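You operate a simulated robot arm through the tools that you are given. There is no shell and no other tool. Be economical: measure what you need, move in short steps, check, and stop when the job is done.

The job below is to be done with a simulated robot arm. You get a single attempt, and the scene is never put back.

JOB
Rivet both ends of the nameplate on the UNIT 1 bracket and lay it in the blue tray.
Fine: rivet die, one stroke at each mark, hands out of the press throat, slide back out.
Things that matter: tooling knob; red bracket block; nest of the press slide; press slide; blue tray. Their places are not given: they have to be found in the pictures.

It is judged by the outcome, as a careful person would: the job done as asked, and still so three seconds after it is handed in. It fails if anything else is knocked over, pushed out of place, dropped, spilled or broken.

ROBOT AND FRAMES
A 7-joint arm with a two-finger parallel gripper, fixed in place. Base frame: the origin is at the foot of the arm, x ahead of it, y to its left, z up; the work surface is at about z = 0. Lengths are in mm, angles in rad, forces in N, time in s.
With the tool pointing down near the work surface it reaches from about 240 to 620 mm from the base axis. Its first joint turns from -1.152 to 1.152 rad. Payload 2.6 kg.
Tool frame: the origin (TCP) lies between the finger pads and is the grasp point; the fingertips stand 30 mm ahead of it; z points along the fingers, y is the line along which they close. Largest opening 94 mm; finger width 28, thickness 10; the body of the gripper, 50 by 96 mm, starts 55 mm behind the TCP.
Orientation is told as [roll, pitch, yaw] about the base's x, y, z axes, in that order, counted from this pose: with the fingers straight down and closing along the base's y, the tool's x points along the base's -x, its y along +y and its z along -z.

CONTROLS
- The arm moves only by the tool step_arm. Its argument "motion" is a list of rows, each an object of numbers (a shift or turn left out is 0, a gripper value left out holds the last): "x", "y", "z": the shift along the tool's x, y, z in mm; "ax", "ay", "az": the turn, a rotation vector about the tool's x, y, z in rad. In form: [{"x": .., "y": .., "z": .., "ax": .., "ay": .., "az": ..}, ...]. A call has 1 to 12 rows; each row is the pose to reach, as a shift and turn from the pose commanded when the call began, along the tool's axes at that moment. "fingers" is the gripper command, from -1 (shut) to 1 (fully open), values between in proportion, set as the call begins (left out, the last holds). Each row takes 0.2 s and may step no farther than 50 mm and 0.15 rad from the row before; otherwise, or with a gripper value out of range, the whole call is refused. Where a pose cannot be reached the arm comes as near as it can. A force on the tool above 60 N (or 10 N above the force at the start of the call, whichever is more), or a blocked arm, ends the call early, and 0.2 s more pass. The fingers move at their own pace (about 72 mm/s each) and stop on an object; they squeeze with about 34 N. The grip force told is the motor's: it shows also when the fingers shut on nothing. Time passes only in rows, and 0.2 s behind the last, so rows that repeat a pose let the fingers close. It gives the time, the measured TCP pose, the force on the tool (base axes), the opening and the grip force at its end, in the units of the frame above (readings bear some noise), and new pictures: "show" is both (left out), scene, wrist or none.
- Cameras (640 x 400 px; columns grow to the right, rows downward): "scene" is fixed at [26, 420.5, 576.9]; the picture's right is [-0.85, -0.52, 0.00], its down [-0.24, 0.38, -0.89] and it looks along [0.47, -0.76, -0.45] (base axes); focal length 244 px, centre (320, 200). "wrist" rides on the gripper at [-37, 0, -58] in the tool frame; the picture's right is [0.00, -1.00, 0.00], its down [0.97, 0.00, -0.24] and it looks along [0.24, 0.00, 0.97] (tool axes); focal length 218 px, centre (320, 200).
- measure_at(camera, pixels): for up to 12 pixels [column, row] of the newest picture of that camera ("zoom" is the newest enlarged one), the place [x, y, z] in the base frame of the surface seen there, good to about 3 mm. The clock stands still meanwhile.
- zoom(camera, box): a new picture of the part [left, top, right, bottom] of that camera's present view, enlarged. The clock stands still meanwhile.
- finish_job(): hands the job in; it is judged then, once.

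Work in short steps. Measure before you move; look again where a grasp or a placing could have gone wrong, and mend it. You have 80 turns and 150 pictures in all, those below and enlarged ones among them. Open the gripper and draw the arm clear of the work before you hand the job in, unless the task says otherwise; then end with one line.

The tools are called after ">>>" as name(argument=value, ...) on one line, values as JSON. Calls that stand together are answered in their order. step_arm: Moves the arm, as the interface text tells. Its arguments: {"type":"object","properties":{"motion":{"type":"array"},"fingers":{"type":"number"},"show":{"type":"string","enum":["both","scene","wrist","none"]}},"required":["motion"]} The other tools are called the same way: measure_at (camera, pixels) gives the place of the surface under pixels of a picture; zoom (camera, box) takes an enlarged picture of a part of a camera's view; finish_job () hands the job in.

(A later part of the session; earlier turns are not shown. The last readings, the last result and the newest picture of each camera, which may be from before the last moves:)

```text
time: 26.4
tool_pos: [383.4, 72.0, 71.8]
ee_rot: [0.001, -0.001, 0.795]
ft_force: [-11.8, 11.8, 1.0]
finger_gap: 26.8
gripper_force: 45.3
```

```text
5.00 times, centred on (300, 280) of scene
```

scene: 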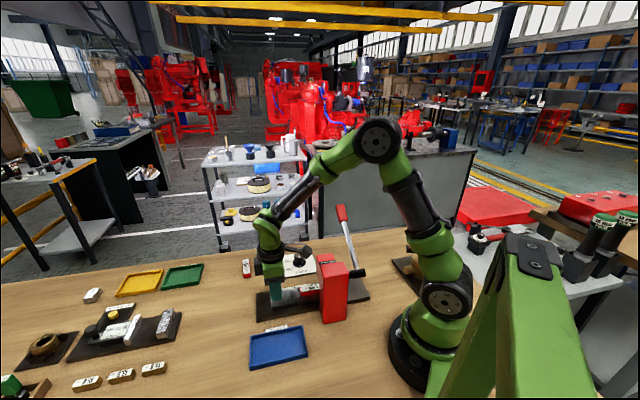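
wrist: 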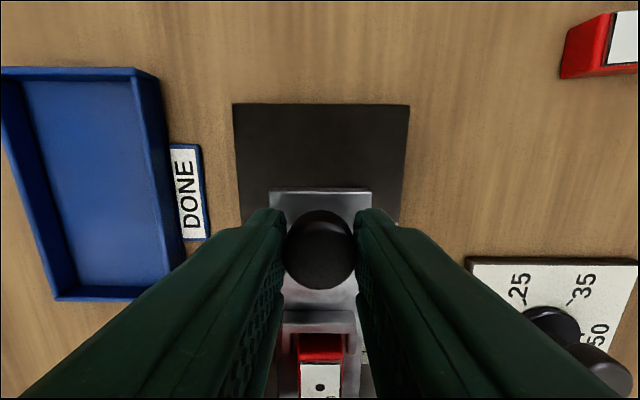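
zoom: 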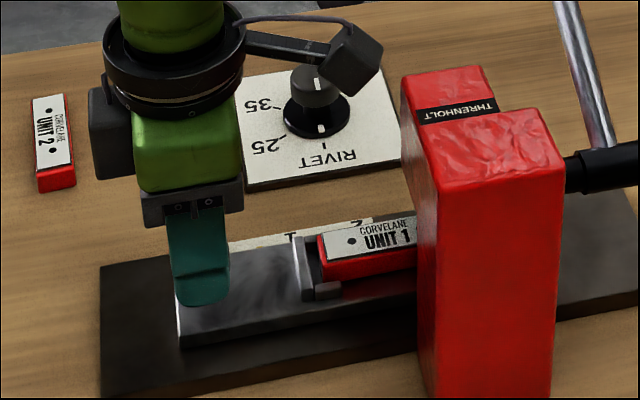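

The slide moves freely. Another 19.6 mm to mark 1, then release and look at the pin.

>>> step_arm(motion=[{"x": 7, "y": 0.5}, {"x": 14, "y": 0.5}, {"x": 19.6, "y": 0.5}, {"x": 19.6, "y": 0.5}], show="none")

>>> step_arm(motion=[{"z": 0}, {"z": 0}, {"z": -40}, {"z": -80}, {"x": -10, "z": -120}], fingers=0.3)

>>> zoom(camera="wrist", box=[240, 140, 420, 300])

>>> zoom(camera="scene", box=[250, 240, 350, 320])

```text
time: 27.4
tool_pos: [368.3, 58.2, 72.6]
ee_rot: [0.002, 0.0, 0.793]
ft_force: [-10.5, 11.6, -2.3]
finger_gap: 27.0
gripper_force: 44.4
```

```text
time: 28.6
tool_pos: [375.5, 65.5, 193.5]
ee_rot: [-0.002, -0.002, 0.795]
ft_force: [0.3, 0.8, -0.5]
finger_gap: 61.1
gripper_force: 0.0
```

scene: 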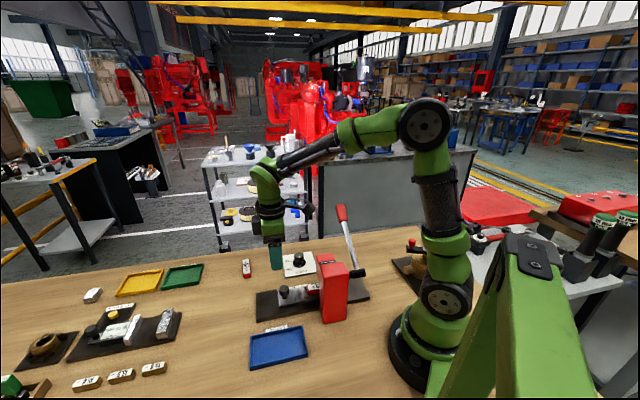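
wrist: 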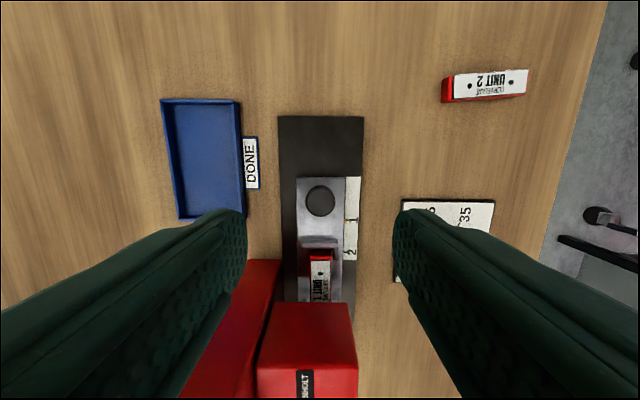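

```text
2.50 times, centred on (330, 220) of wrist
```

zoom: 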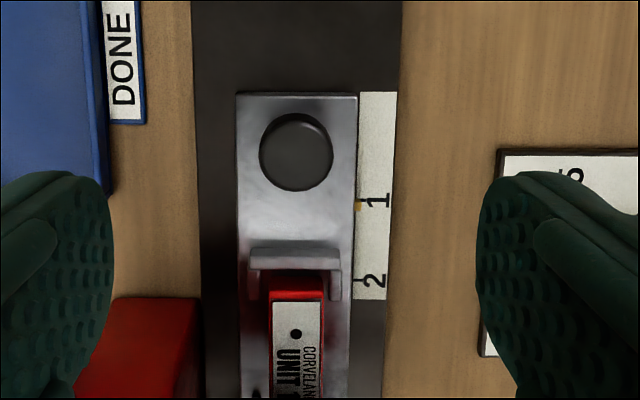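

```text
5.00 times, centred on (300, 280) of scene
```

zoom: 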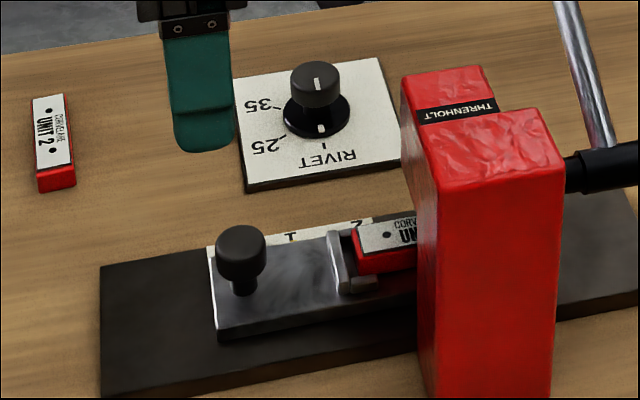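

Pin (358,207) appears level with tick 1. A tighter look to confirm.

>>> zoom(camera="wrist", box=[325, 200, 373, 240])

>>> measure_at(camera="wrist", pixels=[[341, 223], [349, 220], [348, 253]])

```text
10.00 times, centred on (349, 220) of wrist
```

zoom: 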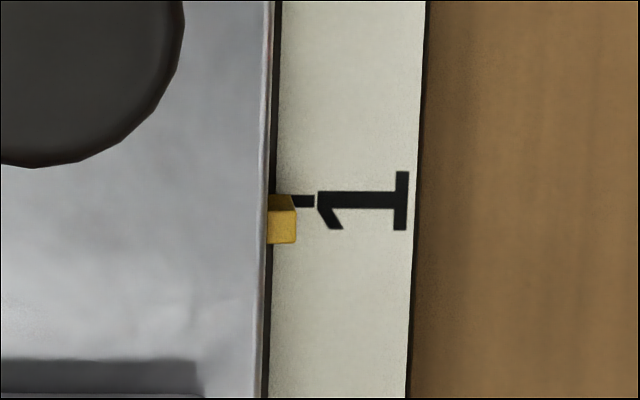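

```text
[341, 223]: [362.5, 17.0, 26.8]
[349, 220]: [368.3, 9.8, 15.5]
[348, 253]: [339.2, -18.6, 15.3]
```

Pin aligned with mark 1 within ~1 mm. Now the lever: I measure handle and hub in the scene.

>>> zoom(camera="scene", box=[300, 190, 400, 290])

>>> measure_at(camera="scene", pixels=[[340, 206], [341, 212], [343, 219], [345, 225], [347, 235], [350, 245], [353, 257], [356, 264], [362, 271], [355, 275], [330, 256], [340, 300]])

```text
4.00 times, centred on (350, 240) of scene
```

zoom: 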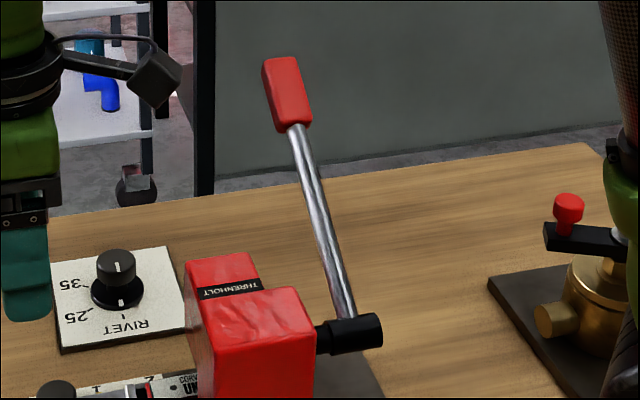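

```text
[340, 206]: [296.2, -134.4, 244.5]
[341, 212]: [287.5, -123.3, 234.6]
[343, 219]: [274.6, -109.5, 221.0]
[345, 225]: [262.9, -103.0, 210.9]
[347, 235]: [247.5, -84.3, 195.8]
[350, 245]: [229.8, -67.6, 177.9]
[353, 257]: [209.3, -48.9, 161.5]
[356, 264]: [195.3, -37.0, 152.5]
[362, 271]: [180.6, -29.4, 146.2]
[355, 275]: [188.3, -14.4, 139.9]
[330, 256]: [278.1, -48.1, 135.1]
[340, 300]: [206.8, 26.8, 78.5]
```

Lever plane is perpendicular to the slide; pivot ≈ (182,-24,140), handle middle ≈ (283,-122,232), 33° up. I rise and go above the handle with fingers across it (yaw ≈ -0.773).

>>> step_arm(motion=[{"z": -45, "az": 0.13}, {"z": -90, "az": 0.26}, {"z": -135, "az": 0.39}, {"x": 22, "y": -7, "z": -137, "az": 0.52}, {"x": 44, "y": -15, "z": -137, "az": 0.65}, {"x": 66, "y": -22, "z": -137, "az": 0.78}, {"x": 88, "y": -29, "z": -137, "az": 0.92}, {"x": 110, "y": -36, "z": -137, "az": 1.05}, {"x": 132, "y": -44, "z": -137, "az": 1.18}, {"x": 154, "y": -51, "z": -137, "az": 1.31}, {"x": 177, "y": -58, "z": -137, "az": 1.44}, {"x": 199, "y": -65.6, "z": -137, "az": 1.568}])

>>> zoom(camera="scene", box=[270, 140, 430, 290])

```text
time: 31.2
tool_pos: [282.7, -124.6, 330.5]
ee_rot: [0.001, 0.0, -0.776]
ft_force: [-0.5, 0.1, 1.6]
finger_gap: 61.2
gripper_force: 0.0
```

scene: 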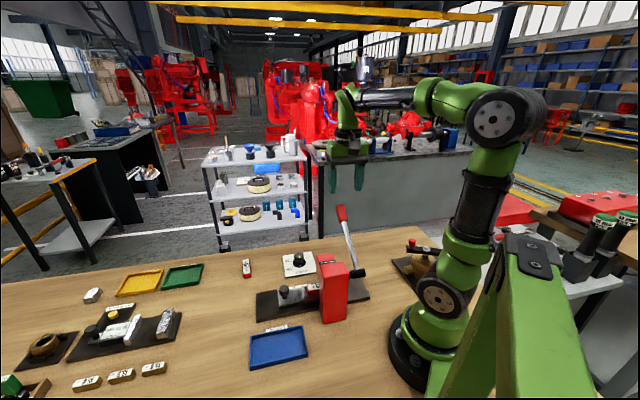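
wrist: 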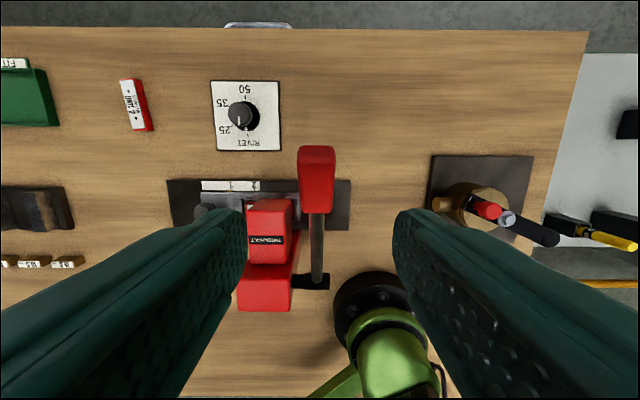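

```text
2.67 times, centred on (350, 215) of scene
```

zoom: 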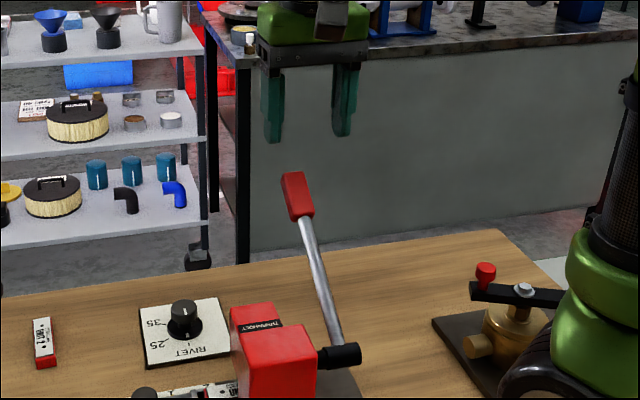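

The handle is at column 316 (rows 147–213), so I shift x -8, y +2.5 and descend to grip it at z≈236.

>>> step_arm(motion=[{"x": -8, "y": 2.5, "z": 30}, {"x": -8, "y": 2.5, "z": 60}, {"x": -8, "y": 2.5, "z": 80}, {"x": -8, "y": 2.5, "z": 94}, {"x": -8, "y": 2.5, "z": 94}])

>>> step_arm(motion=[{"z": 0}, {"z": 0}, {"z": 0}], fingers=-1)

>>> zoom(camera="scene", box=[270, 140, 430, 290])

```text
time: 32.4
tool_pos: [292.3, -127.2, 234.7]
ee_rot: [0.002, 0.002, -0.775]
ft_force: [0.1, -0.8, 0.0]
finger_gap: 61.1
gripper_force: 0.1
```

scene: 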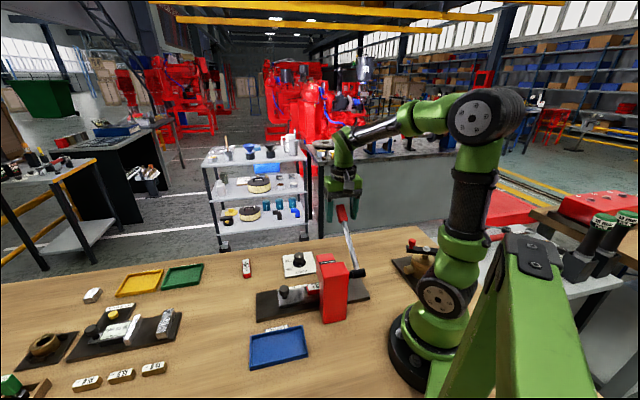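
wrist: 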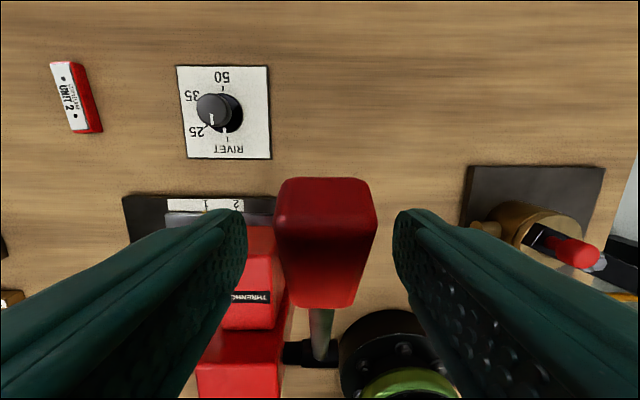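

```text
time: 33.2
tool_pos: [291.0, -127.3, 235.4]
ee_rot: [-0.001, -0.001, -0.776]
ft_force: [-12.1, -5.8, -0.9]
finger_gap: 30.0
gripper_force: 45.6
```

scene: 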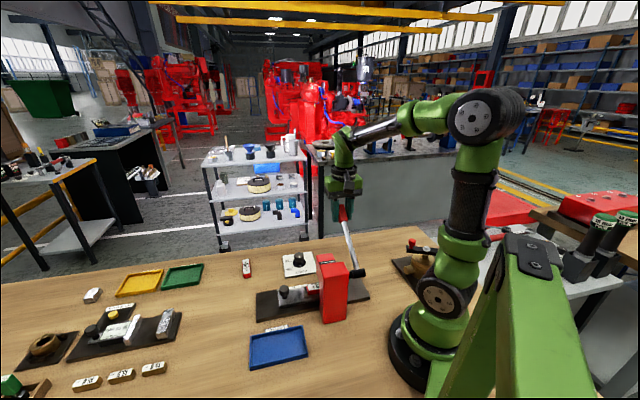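
wrist: 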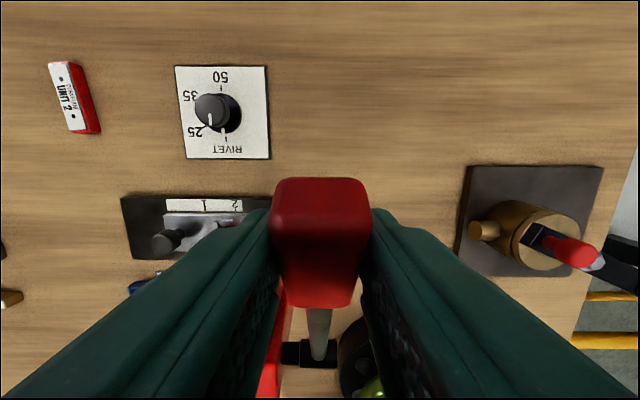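

```text
2.67 times, centred on (350, 215) of scene
```

zoom: 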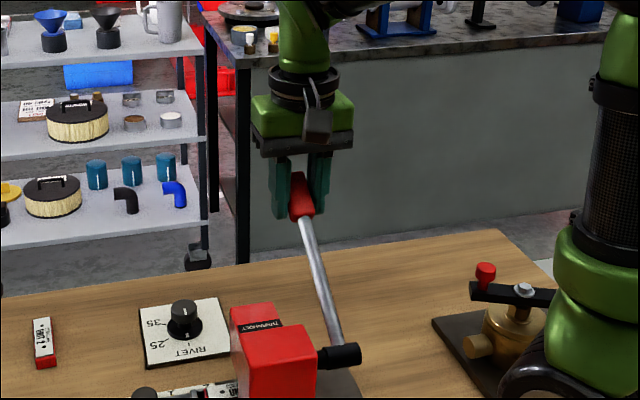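

Handle held (30 mm). I pull it down along its arc in short steps (radius ~178 about the pivot), watching force.

>>> step_arm(motion=[{"x": -4.5, "z": 7}, {"x": -8.4, "z": 14.7}, {"x": -14.9, "z": 28.8}, {"x": -20.9, "z": 46.4}])

>>> zoom(camera="scene", box=[270, 180, 430, 320])

```text
time: 34.2
tool_pos: [307.7, -143.1, 186.8]
ee_rot: [0.004, -0.002, -0.778]
ft_force: [-11.0, -14.5, 12.0]
finger_gap: 30.5
gripper_force: 44.9
```

scene: 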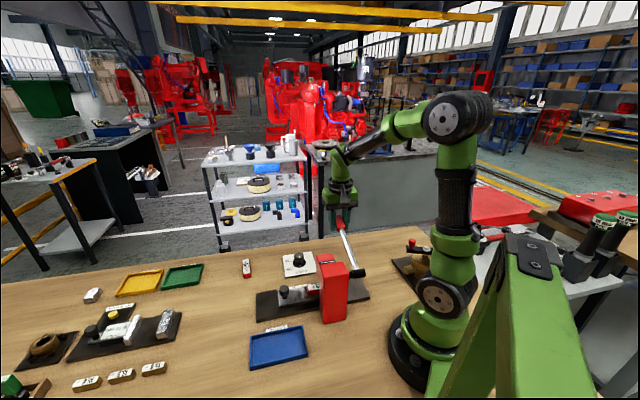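
wrist: 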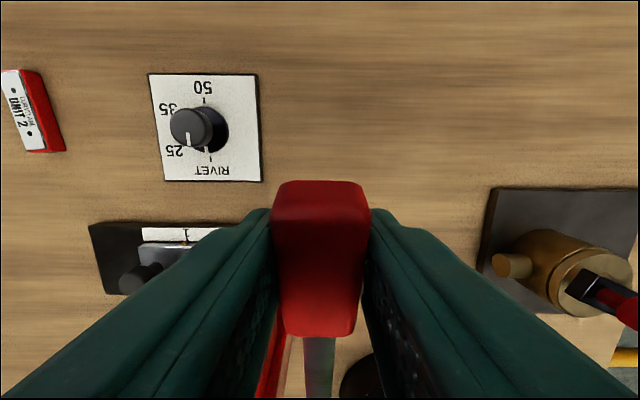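

```text
2.86 times, centred on (350, 250) of scene
```

zoom: 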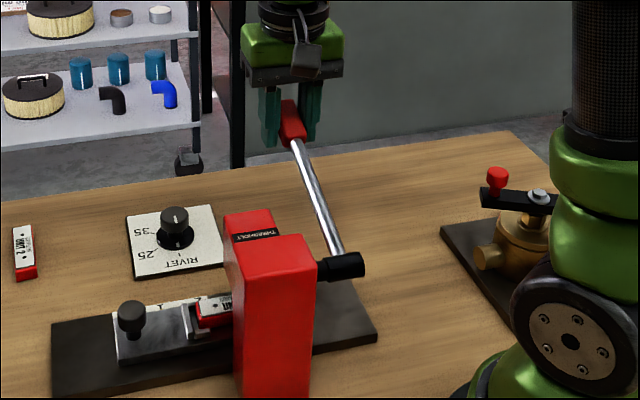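

Lever follows well with small force. I continue down to about -10°.

>>> step_arm(motion=[{"x": -4.2, "z": 18.1}, {"x": -6.2, "z": 33.5}, {"x": -6.9, "z": 49}, {"x": -6.2, "z": 64.5}, {"x": -4.2, "z": 79.9}])

>>> zoom(camera="scene", box=[270, 180, 430, 320])

```text
time: 35.4
tool_pos: [311.2, -146.8, 111.0]
ee_rot: [0.0, -0.009, -0.778]
ft_force: [-11.5, -18.0, 38.9]
finger_gap: 30.7
gripper_force: 45.2
```

scene: 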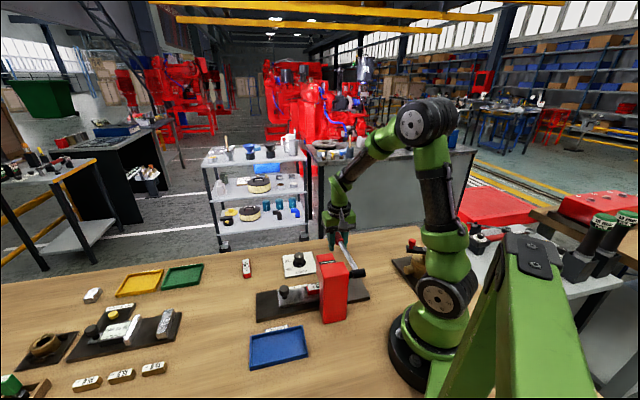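
wrist: 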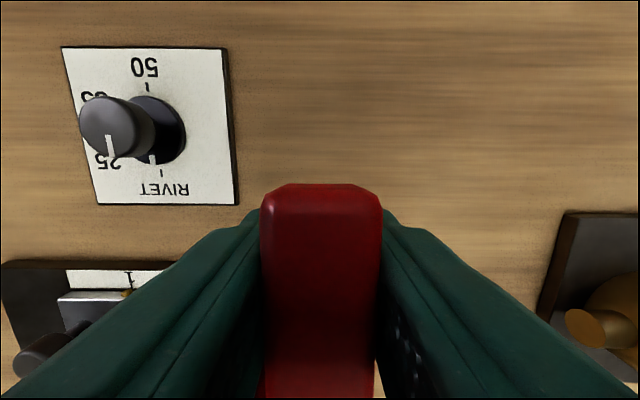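

```text
2.86 times, centred on (350, 250) of scene
```

zoom: 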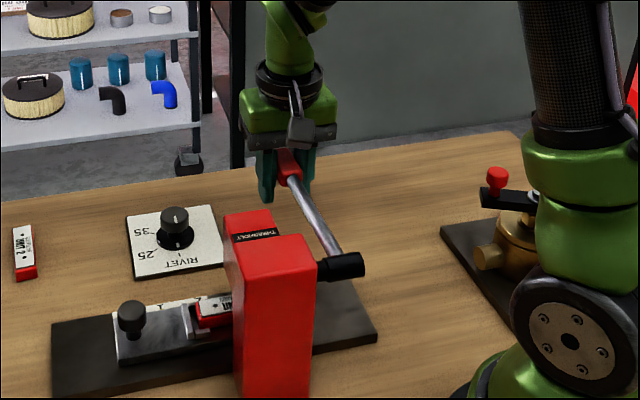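

Force has risen to 39 N at about -10°. I check the lever's actual angle.

>>> measure_at(camera="zoom", pixels=[[297, 188], [305, 200], [315, 218], [325, 235], [335, 252], [290, 170]])

>>> step_arm(motion=[{"x": 1, "z": 5}, {"x": 2, "z": 10}], show="none")

```text
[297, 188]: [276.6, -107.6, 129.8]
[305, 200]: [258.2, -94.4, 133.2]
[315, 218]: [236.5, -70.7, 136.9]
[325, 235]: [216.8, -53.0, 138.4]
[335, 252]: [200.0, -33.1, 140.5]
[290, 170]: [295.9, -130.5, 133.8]
```

```text
time: 36.0
tool_pos: [309.7, -144.4, 101.5]
ee_rot: [0.005, -0.007, -0.779]
ft_force: [-7.9, -20.0, 37.6]
finger_gap: 30.8
gripper_force: 44.9
```

Force stays ~38 N while moving; I check if the lever is still following.

>>> zoom(camera="scene", box=[300, 210, 400, 300])

>>> measure_at(camera="zoom", pixels=[[292, 160], [310, 190], [325, 215]])

```text
4.44 times, centred on (350, 255) of scene
```

zoom: 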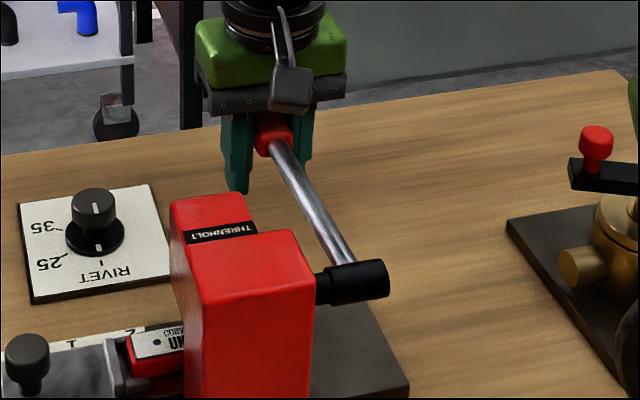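

```text
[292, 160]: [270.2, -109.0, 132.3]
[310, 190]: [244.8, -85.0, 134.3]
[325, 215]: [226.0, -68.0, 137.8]
```

The lever stayed at about -5° while the pads slipped down it, so it's either at its stop or needs more force. Without letting go, I lower further so the palm bears on the handle, to be sure.

>>> step_arm(motion=[{"z": 5}, {"z": 10}, {"z": 14}, {"z": 18}, {"z": 22}])

>>> zoom(camera="scene", box=[300, 210, 400, 300])

>>> measure_at(camera="zoom", pixels=[[292, 160], [310, 190], [325, 215]])

```text
time: 37.3
tool_pos: [308.2, -144.6, 80.0]
ee_rot: [0.003, -0.003, -0.78]
ft_force: [-7.7, 2.7, 12.6]
finger_gap: 30.4
gripper_force: 45.0
stopped in row 5: the force on the tool passed its limit (the readings are from after the stop); the commanded pose is now the measured one
```

scene: 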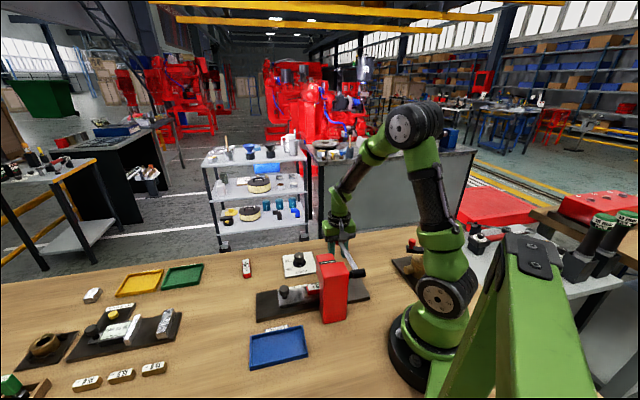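
wrist: 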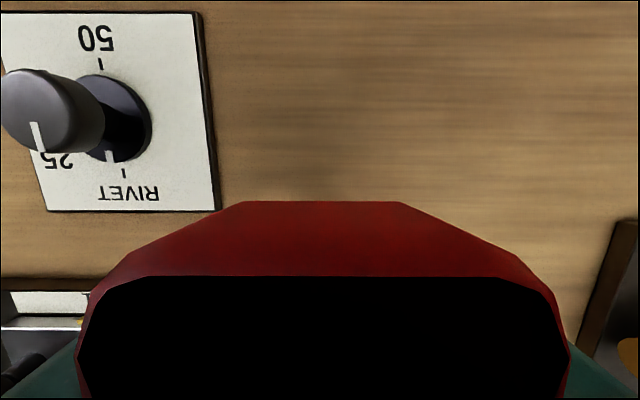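

```text
4.44 times, centred on (350, 255) of scene
```

zoom: 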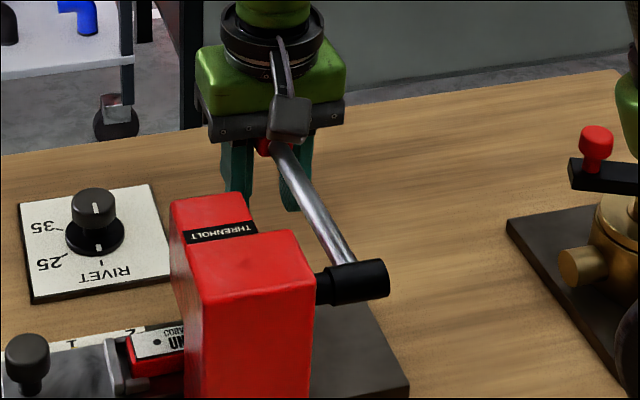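

```text
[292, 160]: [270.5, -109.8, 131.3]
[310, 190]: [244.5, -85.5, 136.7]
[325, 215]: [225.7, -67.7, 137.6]
```

Palm pressed past 60 N and the lever didn't move further: it is at its stop, so stroke 1 is complete. I open slightly and rise 43 mm to see whether the lever springs back.

>>> step_arm(motion=[{"z": 0}, {"z": -12}, {"z": -28}, {"z": -43}], fingers=0.1)

>>> zoom(camera="scene", box=[300, 200, 400, 300])

```text
time: 38.3
tool_pos: [307.8, -144.5, 122.4]
ee_rot: [0.002, -0.002, -0.777]
ft_force: [-0.8, 1.8, 3.1]
finger_gap: 51.6
gripper_force: 0.1
```

scene: 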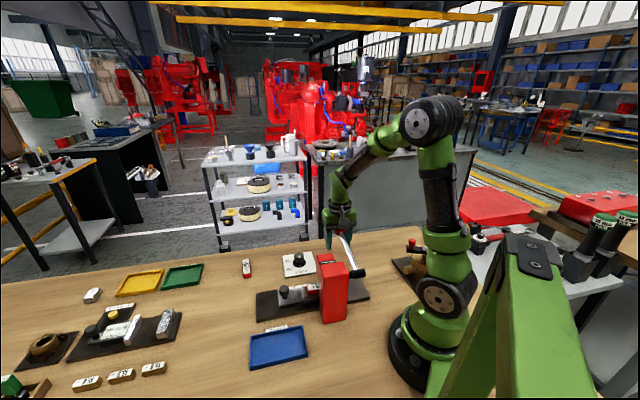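
wrist: 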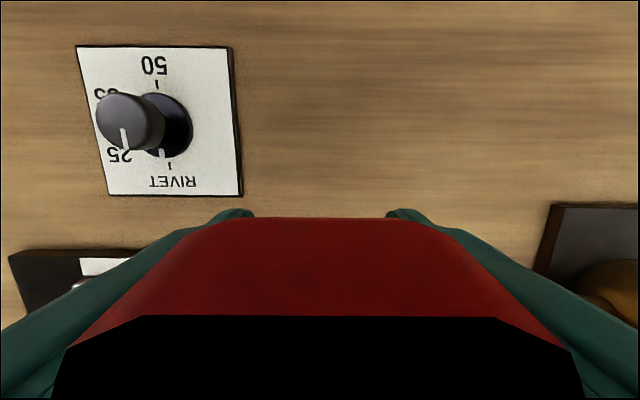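

```text
4.00 times, centred on (350, 250) of scene
```

zoom: 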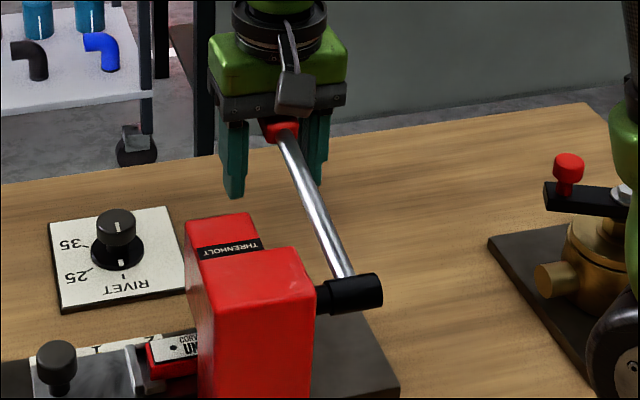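

The lever is sprung and follows the palm. I rise straight up to z≈330, letting it return.

>>> step_arm(motion=[{"z": -20}, {"z": -40}, {"z": -60}, {"z": -80}, {"z": -105}, {"z": -130}, {"z": -155}, {"z": -180}, {"z": -208}], show="scene")

>>> zoom(camera="scene", box=[240, 170, 400, 330])

```text
time: 40.3
tool_pos: [306.2, -143.0, 330.7]
ee_rot: [0.001, -0.005, -0.776]
ft_force: [-0.2, -0.2, 0.2]
finger_gap: 51.7
gripper_force: 0.1
```

scene: 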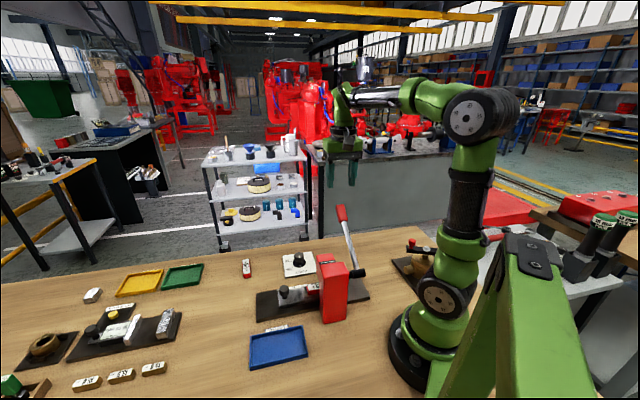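

```text
2.50 times, centred on (320, 250) of scene
```

zoom: 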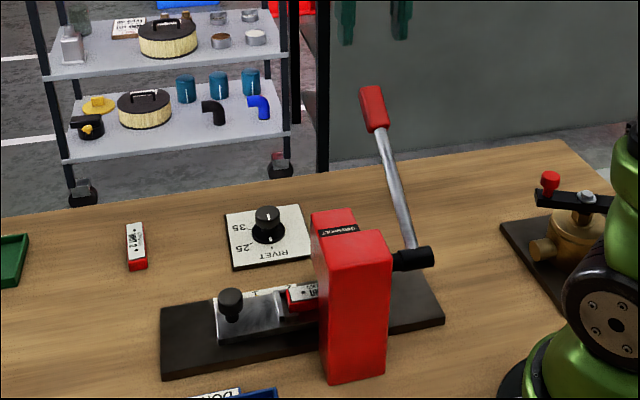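

Lever is back up. I return above the slide knob (368,58) at yaw 0.794.

>>> step_arm(motion=[{"x": 8, "y": 15, "az": -0.13}, {"x": 16, "y": 31, "az": -0.26}, {"x": 24, "y": 47, "az": -0.39}, {"x": 32, "y": 62, "az": -0.52}, {"x": 40, "y": 78, "az": -0.65}, {"x": 48, "y": 94, "az": -0.78}, {"x": 56, "y": 109, "az": -0.92}, {"x": 64, "y": 125, "az": -1.05}, {"x": 72, "y": 140, "az": -1.18}, {"x": 80, "y": 156, "z": 40, "az": -1.31}, {"x": 88, "y": 172, "z": 80, "az": -1.44}, {"x": 96.6, "y": 187.1, "z": 120, "az": -1.57}], fingers=0.3, show="none")

>>> step_arm(motion=[{"z": 40}, {"z": 80}, {"z": 100}, {"z": 100}])

>>> zoom(camera="wrist", box=[220, 140, 420, 340])

```text
time: 42.9
tool_pos: [370.4, 57.4, 211.1]
ee_rot: [-0.006, -0.004, 0.791]
ft_force: [-0.8, 0.3, -0.3]
finger_gap: 60.8
gripper_force: 0.0
```

```text
time: 43.9
tool_pos: [370.7, 56.8, 110.0]
ee_rot: [-0.003, -0.002, 0.792]
ft_force: [-0.2, 0.5, 0.6]
finger_gap: 61.4
gripper_force: 0.0
```

scene: 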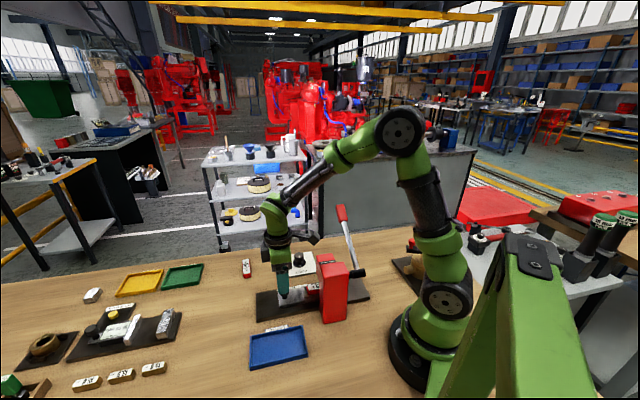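
wrist: 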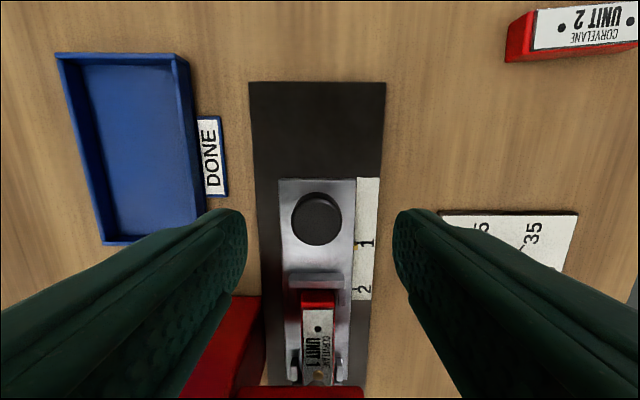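

```text
2.00 times, centred on (320, 240) of wrist
```

zoom: 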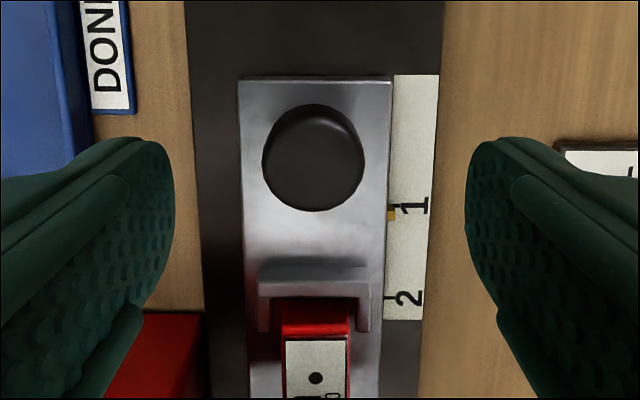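

Knob slightly left of centre; shift y +1.5, descend and grip.

>>> step_arm(motion=[{"x": -1, "y": 1.5, "z": 20}, {"x": -1, "y": 1.5, "z": 38}, {"x": -1, "y": 1.5, "z": 38}], show="none")

>>> step_arm(motion=[{"z": 0}, {"z": 0}, {"z": 0}], fingers=-1, show="none")

>>> step_arm(motion=[{"x": 8}, {"x": 16}, {"x": 24}, {"x": 32}, {"x": 39.8}, {"x": 39.8}], show="scene")

>>> zoom(camera="scene", box=[250, 230, 350, 320])

```text
time: 44.7
tool_pos: [370.3, 59.3, 71.3]
ee_rot: [-0.002, -0.005, 0.79]
ft_force: [-0.1, -0.8, 0.1]
finger_gap: 61.2
gripper_force: 0.0
```

```text
time: 45.5
tool_pos: [369.7, 58.4, 71.7]
ee_rot: [-0.003, -0.001, 0.792]
ft_force: [-2.4, 2.1, -0.3]
finger_gap: 26.8
gripper_force: 44.5
```

```text
time: 46.9
tool_pos: [341.8, 30.5, 72.2]
ee_rot: [-0.003, -0.002, 0.79]
ft_force: [-9.5, 7.1, 6.3]
finger_gap: 27.1
gripper_force: 44.9
```

scene: 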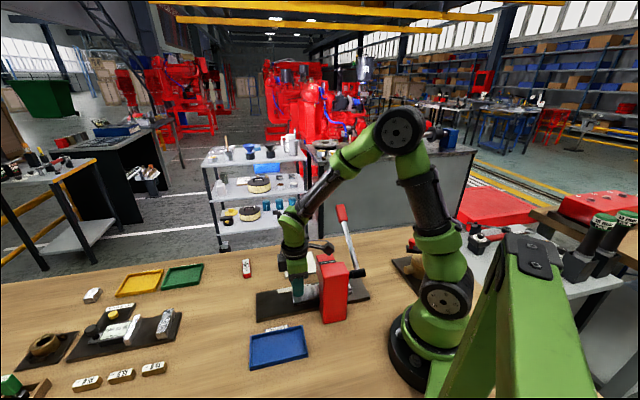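

```text
4.44 times, centred on (300, 275) of scene
```

zoom: 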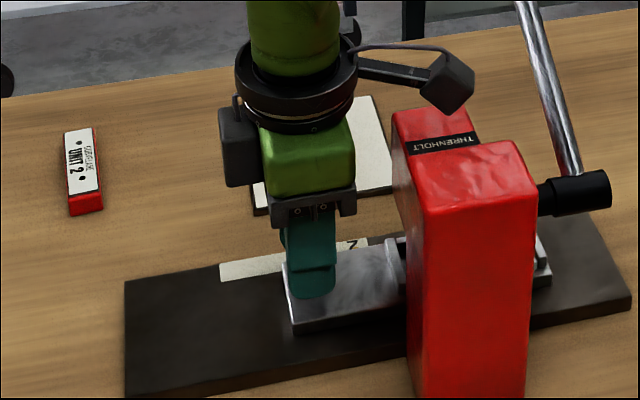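

Slide moved 40 mm. I release, rise and check the pin at mark 2.

>>> step_arm(motion=[{"z": 0}, {"z": 0}, {"z": -40}, {"z": -80}, {"x": -10, "z": -120}], fingers=0.3, show="wrist")

>>> zoom(camera="wrist", box=[325, 195, 373, 235])

```text
time: 48.1
tool_pos: [349.2, 39.3, 191.9]
ee_rot: [0.0, -0.002, 0.792]
ft_force: [-0.4, 0.8, -0.3]
finger_gap: 60.9
gripper_force: 0.1
```

wrist: 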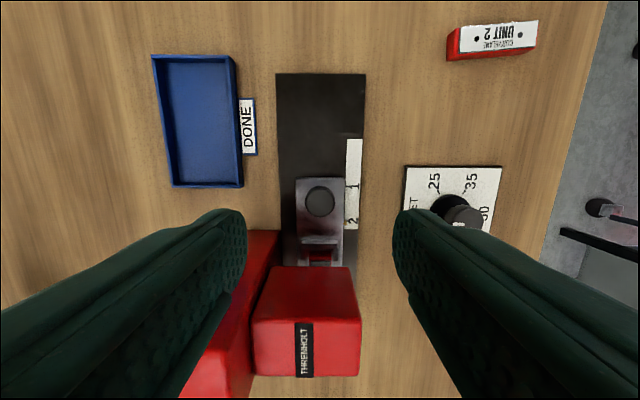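

```text
10.00 times, centred on (349, 215) of wrist
```

zoom: 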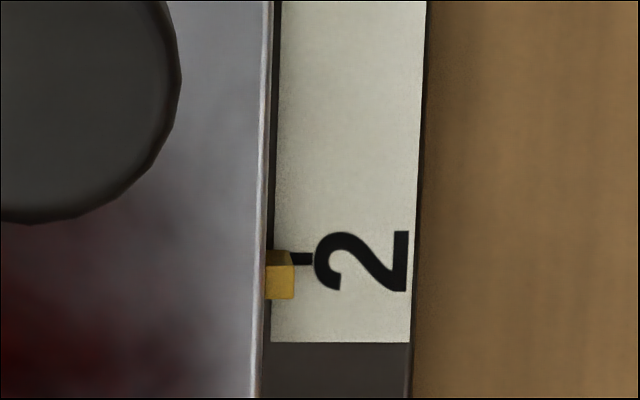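

Pin aligned with mark 2 just as at mark 1. Back to the lever the same way.

>>> step_arm(motion=[{"z": -45, "az": 0.13}, {"z": -90, "az": 0.26}, {"z": -135, "az": 0.39}, {"x": 17, "y": -8, "z": -138, "az": 0.52}, {"x": 35, "y": -17, "z": -138, "az": 0.65}, {"x": 52, "y": -25, "z": -138, "az": 0.78}, {"x": 70, "y": -34, "z": -138, "az": 0.92}, {"x": 88, "y": -42, "z": -138, "az": 1.05}, {"x": 105, "y": -51, "z": -138, "az": 1.18}, {"x": 123, "y": -59, "z": -138, "az": 1.31}, {"x": 141, "y": -68, "z": -138, "az": 1.44}, {"x": 158.5, "y": -76.4, "z": -138, "az": 1.567}], show="wrist")

```text
time: 50.7
tool_pos: [291.9, -127.8, 331.3]
ee_rot: [0.002, -0.003, -0.779]
ft_force: [-0.8, -0.1, 0.3]
finger_gap: 61.0
gripper_force: 0.0
```

wrist: 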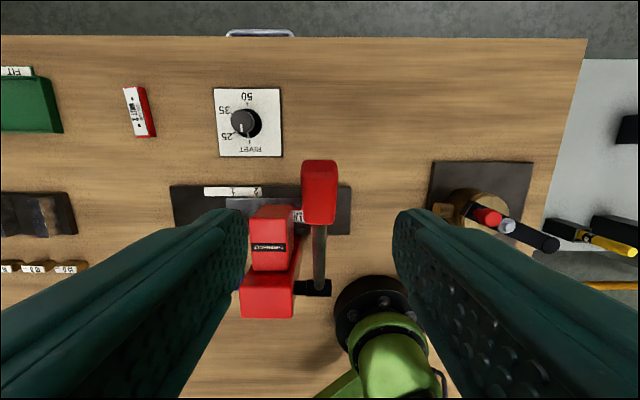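

Handle centred at column 320. Descend and grip.

>>> step_arm(motion=[{"z": 30}, {"z": 60}, {"z": 80}, {"z": 96}, {"z": 96}], show="none")

>>> step_arm(motion=[{"z": 0}, {"z": 0}, {"z": 0}], fingers=-1, show="wrist")

```text
time: 51.9
tool_pos: [291.9, -129.5, 234.0]
ee_rot: [0.004, -0.003, -0.777]
ft_force: [0.3, -0.4, -0.1]
finger_gap: 61.0
gripper_force: 0.1
```

```text
time: 52.7
tool_pos: [292.0, -129.2, 233.1]
ee_rot: [0.004, -0.004, -0.774]
ft_force: [6.5, 3.3, -3.5]
finger_gap: 29.8
gripper_force: 44.7
```

wrist: 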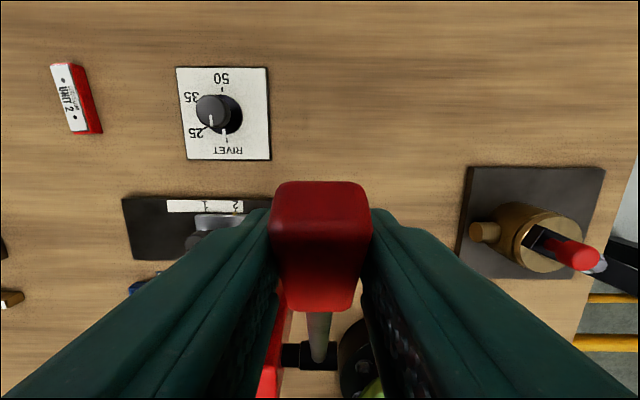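

Gripped. Full stroke down along the arc.

>>> step_arm(motion=[{"x": -4.5, "z": 7}, {"x": -8.4, "z": 14.7}, {"x": -14.9, "z": 28.8}, {"x": -20.9, "z": 46.4}, {"x": -25.1, "z": 64.5}, {"x": -27.1, "z": 79.9}, {"x": -27.8, "z": 95.4}, {"x": -27.1, "z": 110.9}, {"x": -25.1, "z": 125}], show="none")

>>> step_arm(motion=[{"z": 7}, {"z": 14}, {"z": 20}, {"z": 26}, {"z": 30}, {"z": 34}, {"z": 38}], show="scene")

>>> zoom(camera="scene", box=[300, 210, 400, 300])

>>> measure_at(camera="zoom", pixels=[[292, 160], [310, 190], [325, 215]])

```text
time: 54.7
tool_pos: [312.0, -148.6, 111.9]
ee_rot: [0.005, -0.014, -0.777]
ft_force: [1.8, -1.3, 38.7]
finger_gap: 30.2
gripper_force: 45.6
```

```text
time: 56.1
tool_pos: [310.6, -146.7, 78.7]
ee_rot: [0.006, -0.008, -0.78]
ft_force: [-5.0, 3.5, 14.9]
finger_gap: 30.3
gripper_force: 45.1
stopped in row 7: the force on the tool passed its limit (the readings are from after the stop); the commanded pose is now the measured one
```

scene: 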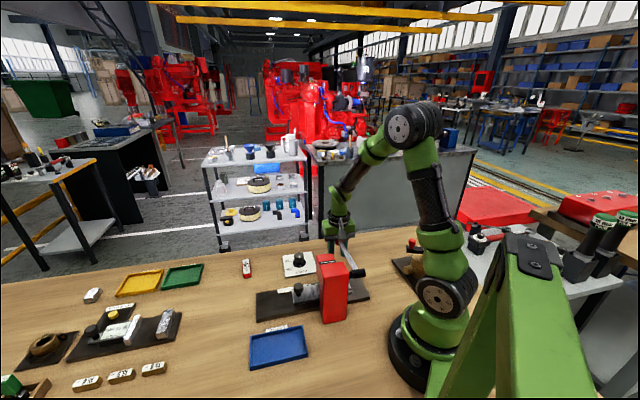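

```text
4.44 times, centred on (350, 255) of scene
```

zoom: 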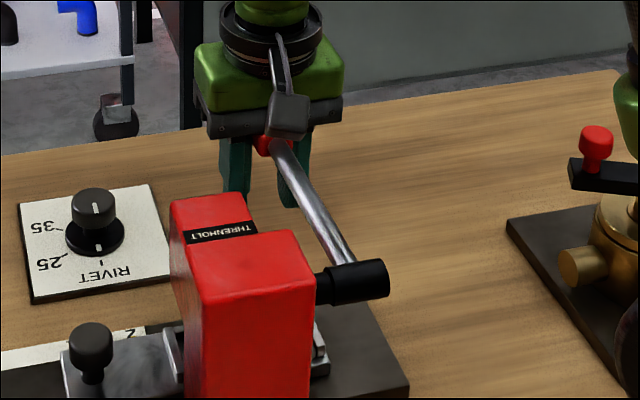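

```text
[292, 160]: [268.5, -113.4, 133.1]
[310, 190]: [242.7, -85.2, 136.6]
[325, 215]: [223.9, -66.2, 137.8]
```

Stroke 2 reached the same stop under >60 N. I open, rise gently and let the lever return.

>>> step_arm(motion=[{"z": 0}, {"z": -12}, {"z": -28}, {"z": -43}, {"z": -65}, {"z": -87}, {"z": -110}, {"z": -133}, {"z": -156}, {"z": -180}, {"z": -215}, {"z": -252}], fingers=0.1, show="scene")

```text
time: 58.7
tool_pos: [308.1, -146.9, 332.0]
ee_rot: [0.005, -0.007, -0.777]
ft_force: [-0.9, -0.6, 0.3]
finger_gap: 51.8
gripper_force: 0.1
```

scene: 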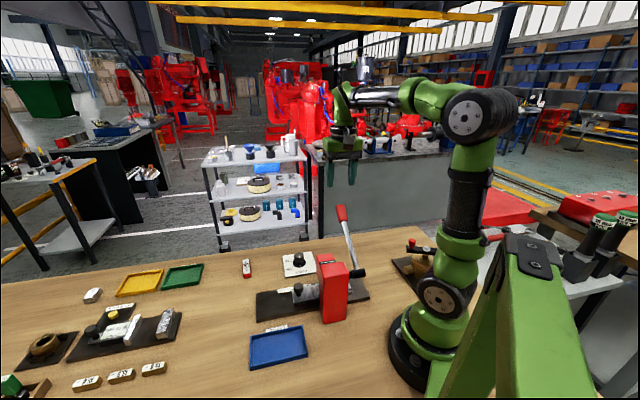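

Lever is up. Back over the slide knob (342,30.5).

>>> step_arm(motion=[{"x": 8, "y": 12, "az": -0.13}, {"x": 17, "y": 25, "az": -0.26}, {"x": 25, "y": 38, "az": -0.39}, {"x": 33, "y": 50, "az": -0.52}, {"x": 42, "y": 62, "az": -0.65}, {"x": 50, "y": 75, "az": -0.78}, {"x": 58, "y": 88, "az": -0.92}, {"x": 67, "y": 100, "az": -1.05}, {"x": 75, "y": 113, "az": -1.18}, {"x": 83, "y": 125, "az": -1.31}, {"x": 92, "y": 138, "az": -1.44}, {"x": 100.2, "y": 150.2, "az": -1.57}], fingers=0.3, show="none")

>>> step_arm(motion=[{"z": 45}, {"z": 90}, {"z": 135}, {"z": 180}, {"z": 220}, {"z": 220}])

>>> zoom(camera="wrist", box=[220, 140, 420, 340])

```text
time: 61.3
tool_pos: [342.1, 31.7, 331.5]
ee_rot: [-0.008, -0.007, 0.793]
ft_force: [-0.8, 0.3, -0.1]
finger_gap: 61.1
gripper_force: 0.1
```

```text
time: 62.7
tool_pos: [345.8, 30.3, 110.7]
ee_rot: [-0.007, -0.008, 0.791]
ft_force: [0.0, 0.4, 0.9]
finger_gap: 61.2
gripper_force: 0.1
```

scene: 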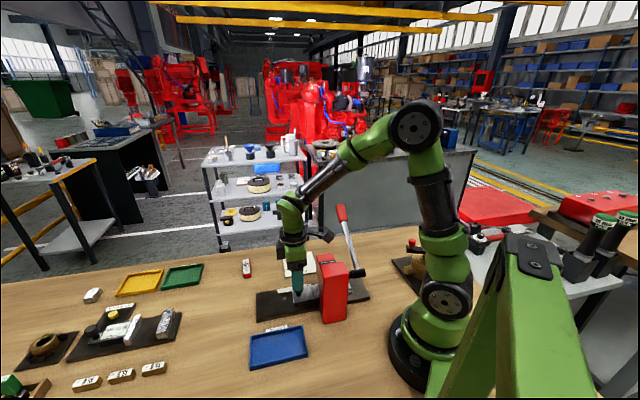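
wrist: 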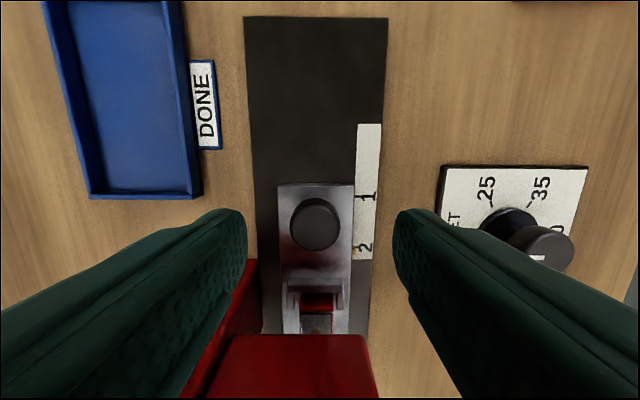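

```text
2.00 times, centred on (320, 240) of wrist
```

zoom: 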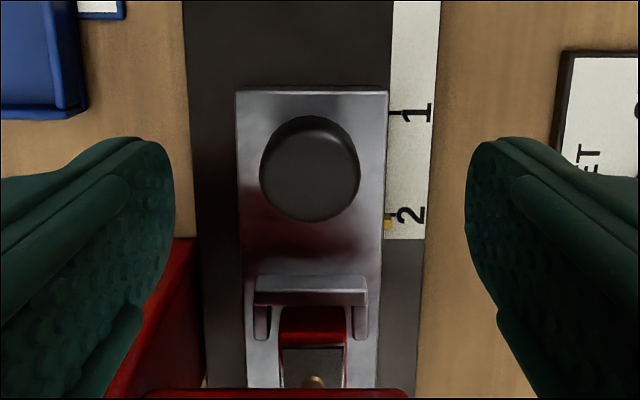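

A brass rivet is visible at the outer dot, so the first stroke worked. I shift x +2, y +2.5, grip the knob and draw the slide fully back out (~100 mm).

>>> step_arm(motion=[{"x": 2, "y": 2.5, "z": 20}, {"x": 2, "y": 2.5, "z": 38}, {"x": 2, "y": 2.5, "z": 38}], show="none")

>>> step_arm(motion=[{"z": 0}, {"z": 0}, {"z": 0}], fingers=-1, show="none")

>>> step_arm(motion=[{"x": -9}, {"x": -18}, {"x": -27}, {"x": -36}, {"x": -45}, {"x": -54}, {"x": -63}, {"x": -72}, {"x": -81}, {"x": -90}, {"x": -96}, {"x": -100}])

>>> zoom(camera="scene", box=[240, 240, 350, 330])

```text
time: 63.5
tool_pos: [342.1, 31.4, 72.9]
ee_rot: [-0.006, -0.009, 0.792]
ft_force: [0.0, -0.3, 1.0]
finger_gap: 60.9
gripper_force: 0.1
```

```text
time: 64.3
tool_pos: [341.9, 31.1, 73.5]
ee_rot: [-0.004, -0.006, 0.791]
ft_force: [-5.0, 4.8, 0.7]
finger_gap: 27.2
gripper_force: 44.8
```

```text
time: 66.9
tool_pos: [412.9, 102.4, 71.0]
ee_rot: [-0.007, -0.003, 0.791]
ft_force: [-2.8, -1.6, -21.0]
finger_gap: 26.9
gripper_force: 45.0
```

scene: 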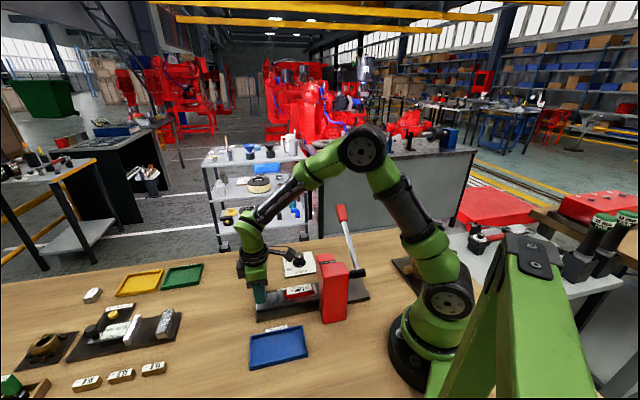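
wrist: 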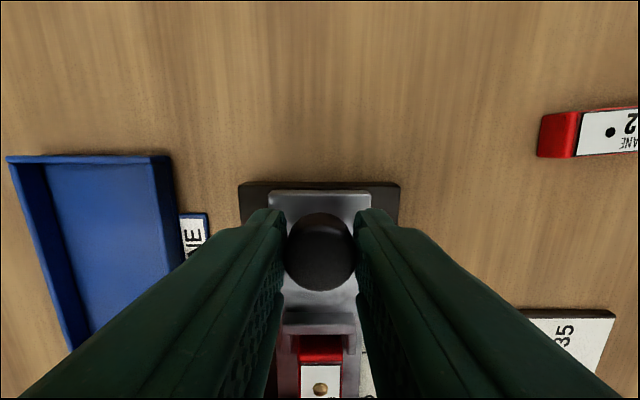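

```text
4.44 times, centred on (295, 285) of scene
```

zoom: 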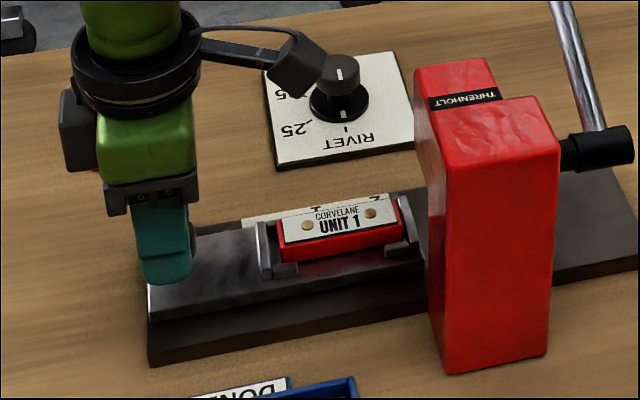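

Both brass rivets are set and the slide is back out. I release the knob, rise and move over the block.

>>> step_arm(motion=[{"z": 0}, {"z": 0}, {"z": -40}, {"z": -80}, {"x": 40, "z": -100}, {"x": 80, "z": -100}, {"x": 101, "z": -100}, {"x": 101, "z": -100}], fingers=0.2)

>>> zoom(camera="wrist", box=[220, 100, 420, 280])

>>> measure_at(camera="scene", pixels=[[251, 338], [302, 327], [307, 353], [254, 369], [278, 347], [265, 350], [292, 343]])

```text
time: 68.7
tool_pos: [340.0, 29.9, 173.6]
ee_rot: [-0.006, -0.004, 0.793]
ft_force: [-0.2, 0.5, -0.1]
finger_gap: 56.5
gripper_force: 0.0
```

scene: 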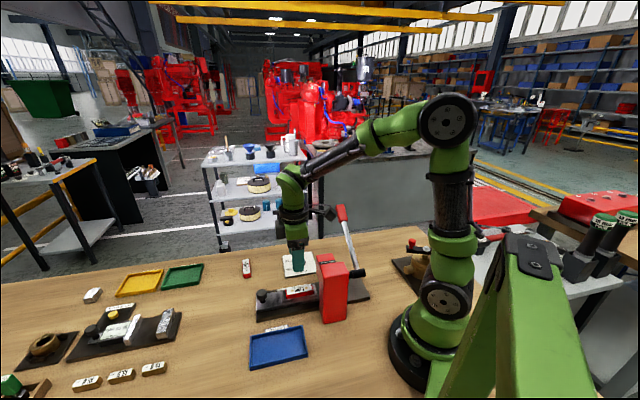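
wrist: 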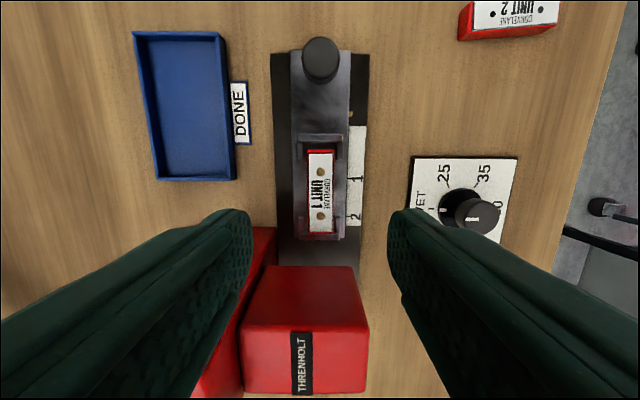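

```text
2.22 times, centred on (320, 190) of wrist
```

zoom: 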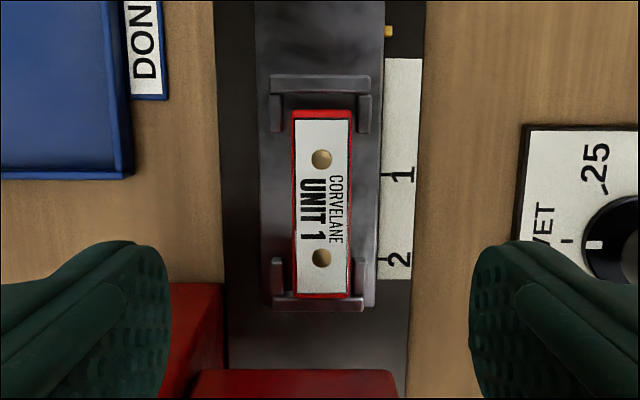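

```text
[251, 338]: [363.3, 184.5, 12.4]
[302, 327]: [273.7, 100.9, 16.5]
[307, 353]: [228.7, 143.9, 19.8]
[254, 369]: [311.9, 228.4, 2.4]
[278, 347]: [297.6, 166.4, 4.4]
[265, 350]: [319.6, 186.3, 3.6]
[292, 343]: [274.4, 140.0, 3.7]
```

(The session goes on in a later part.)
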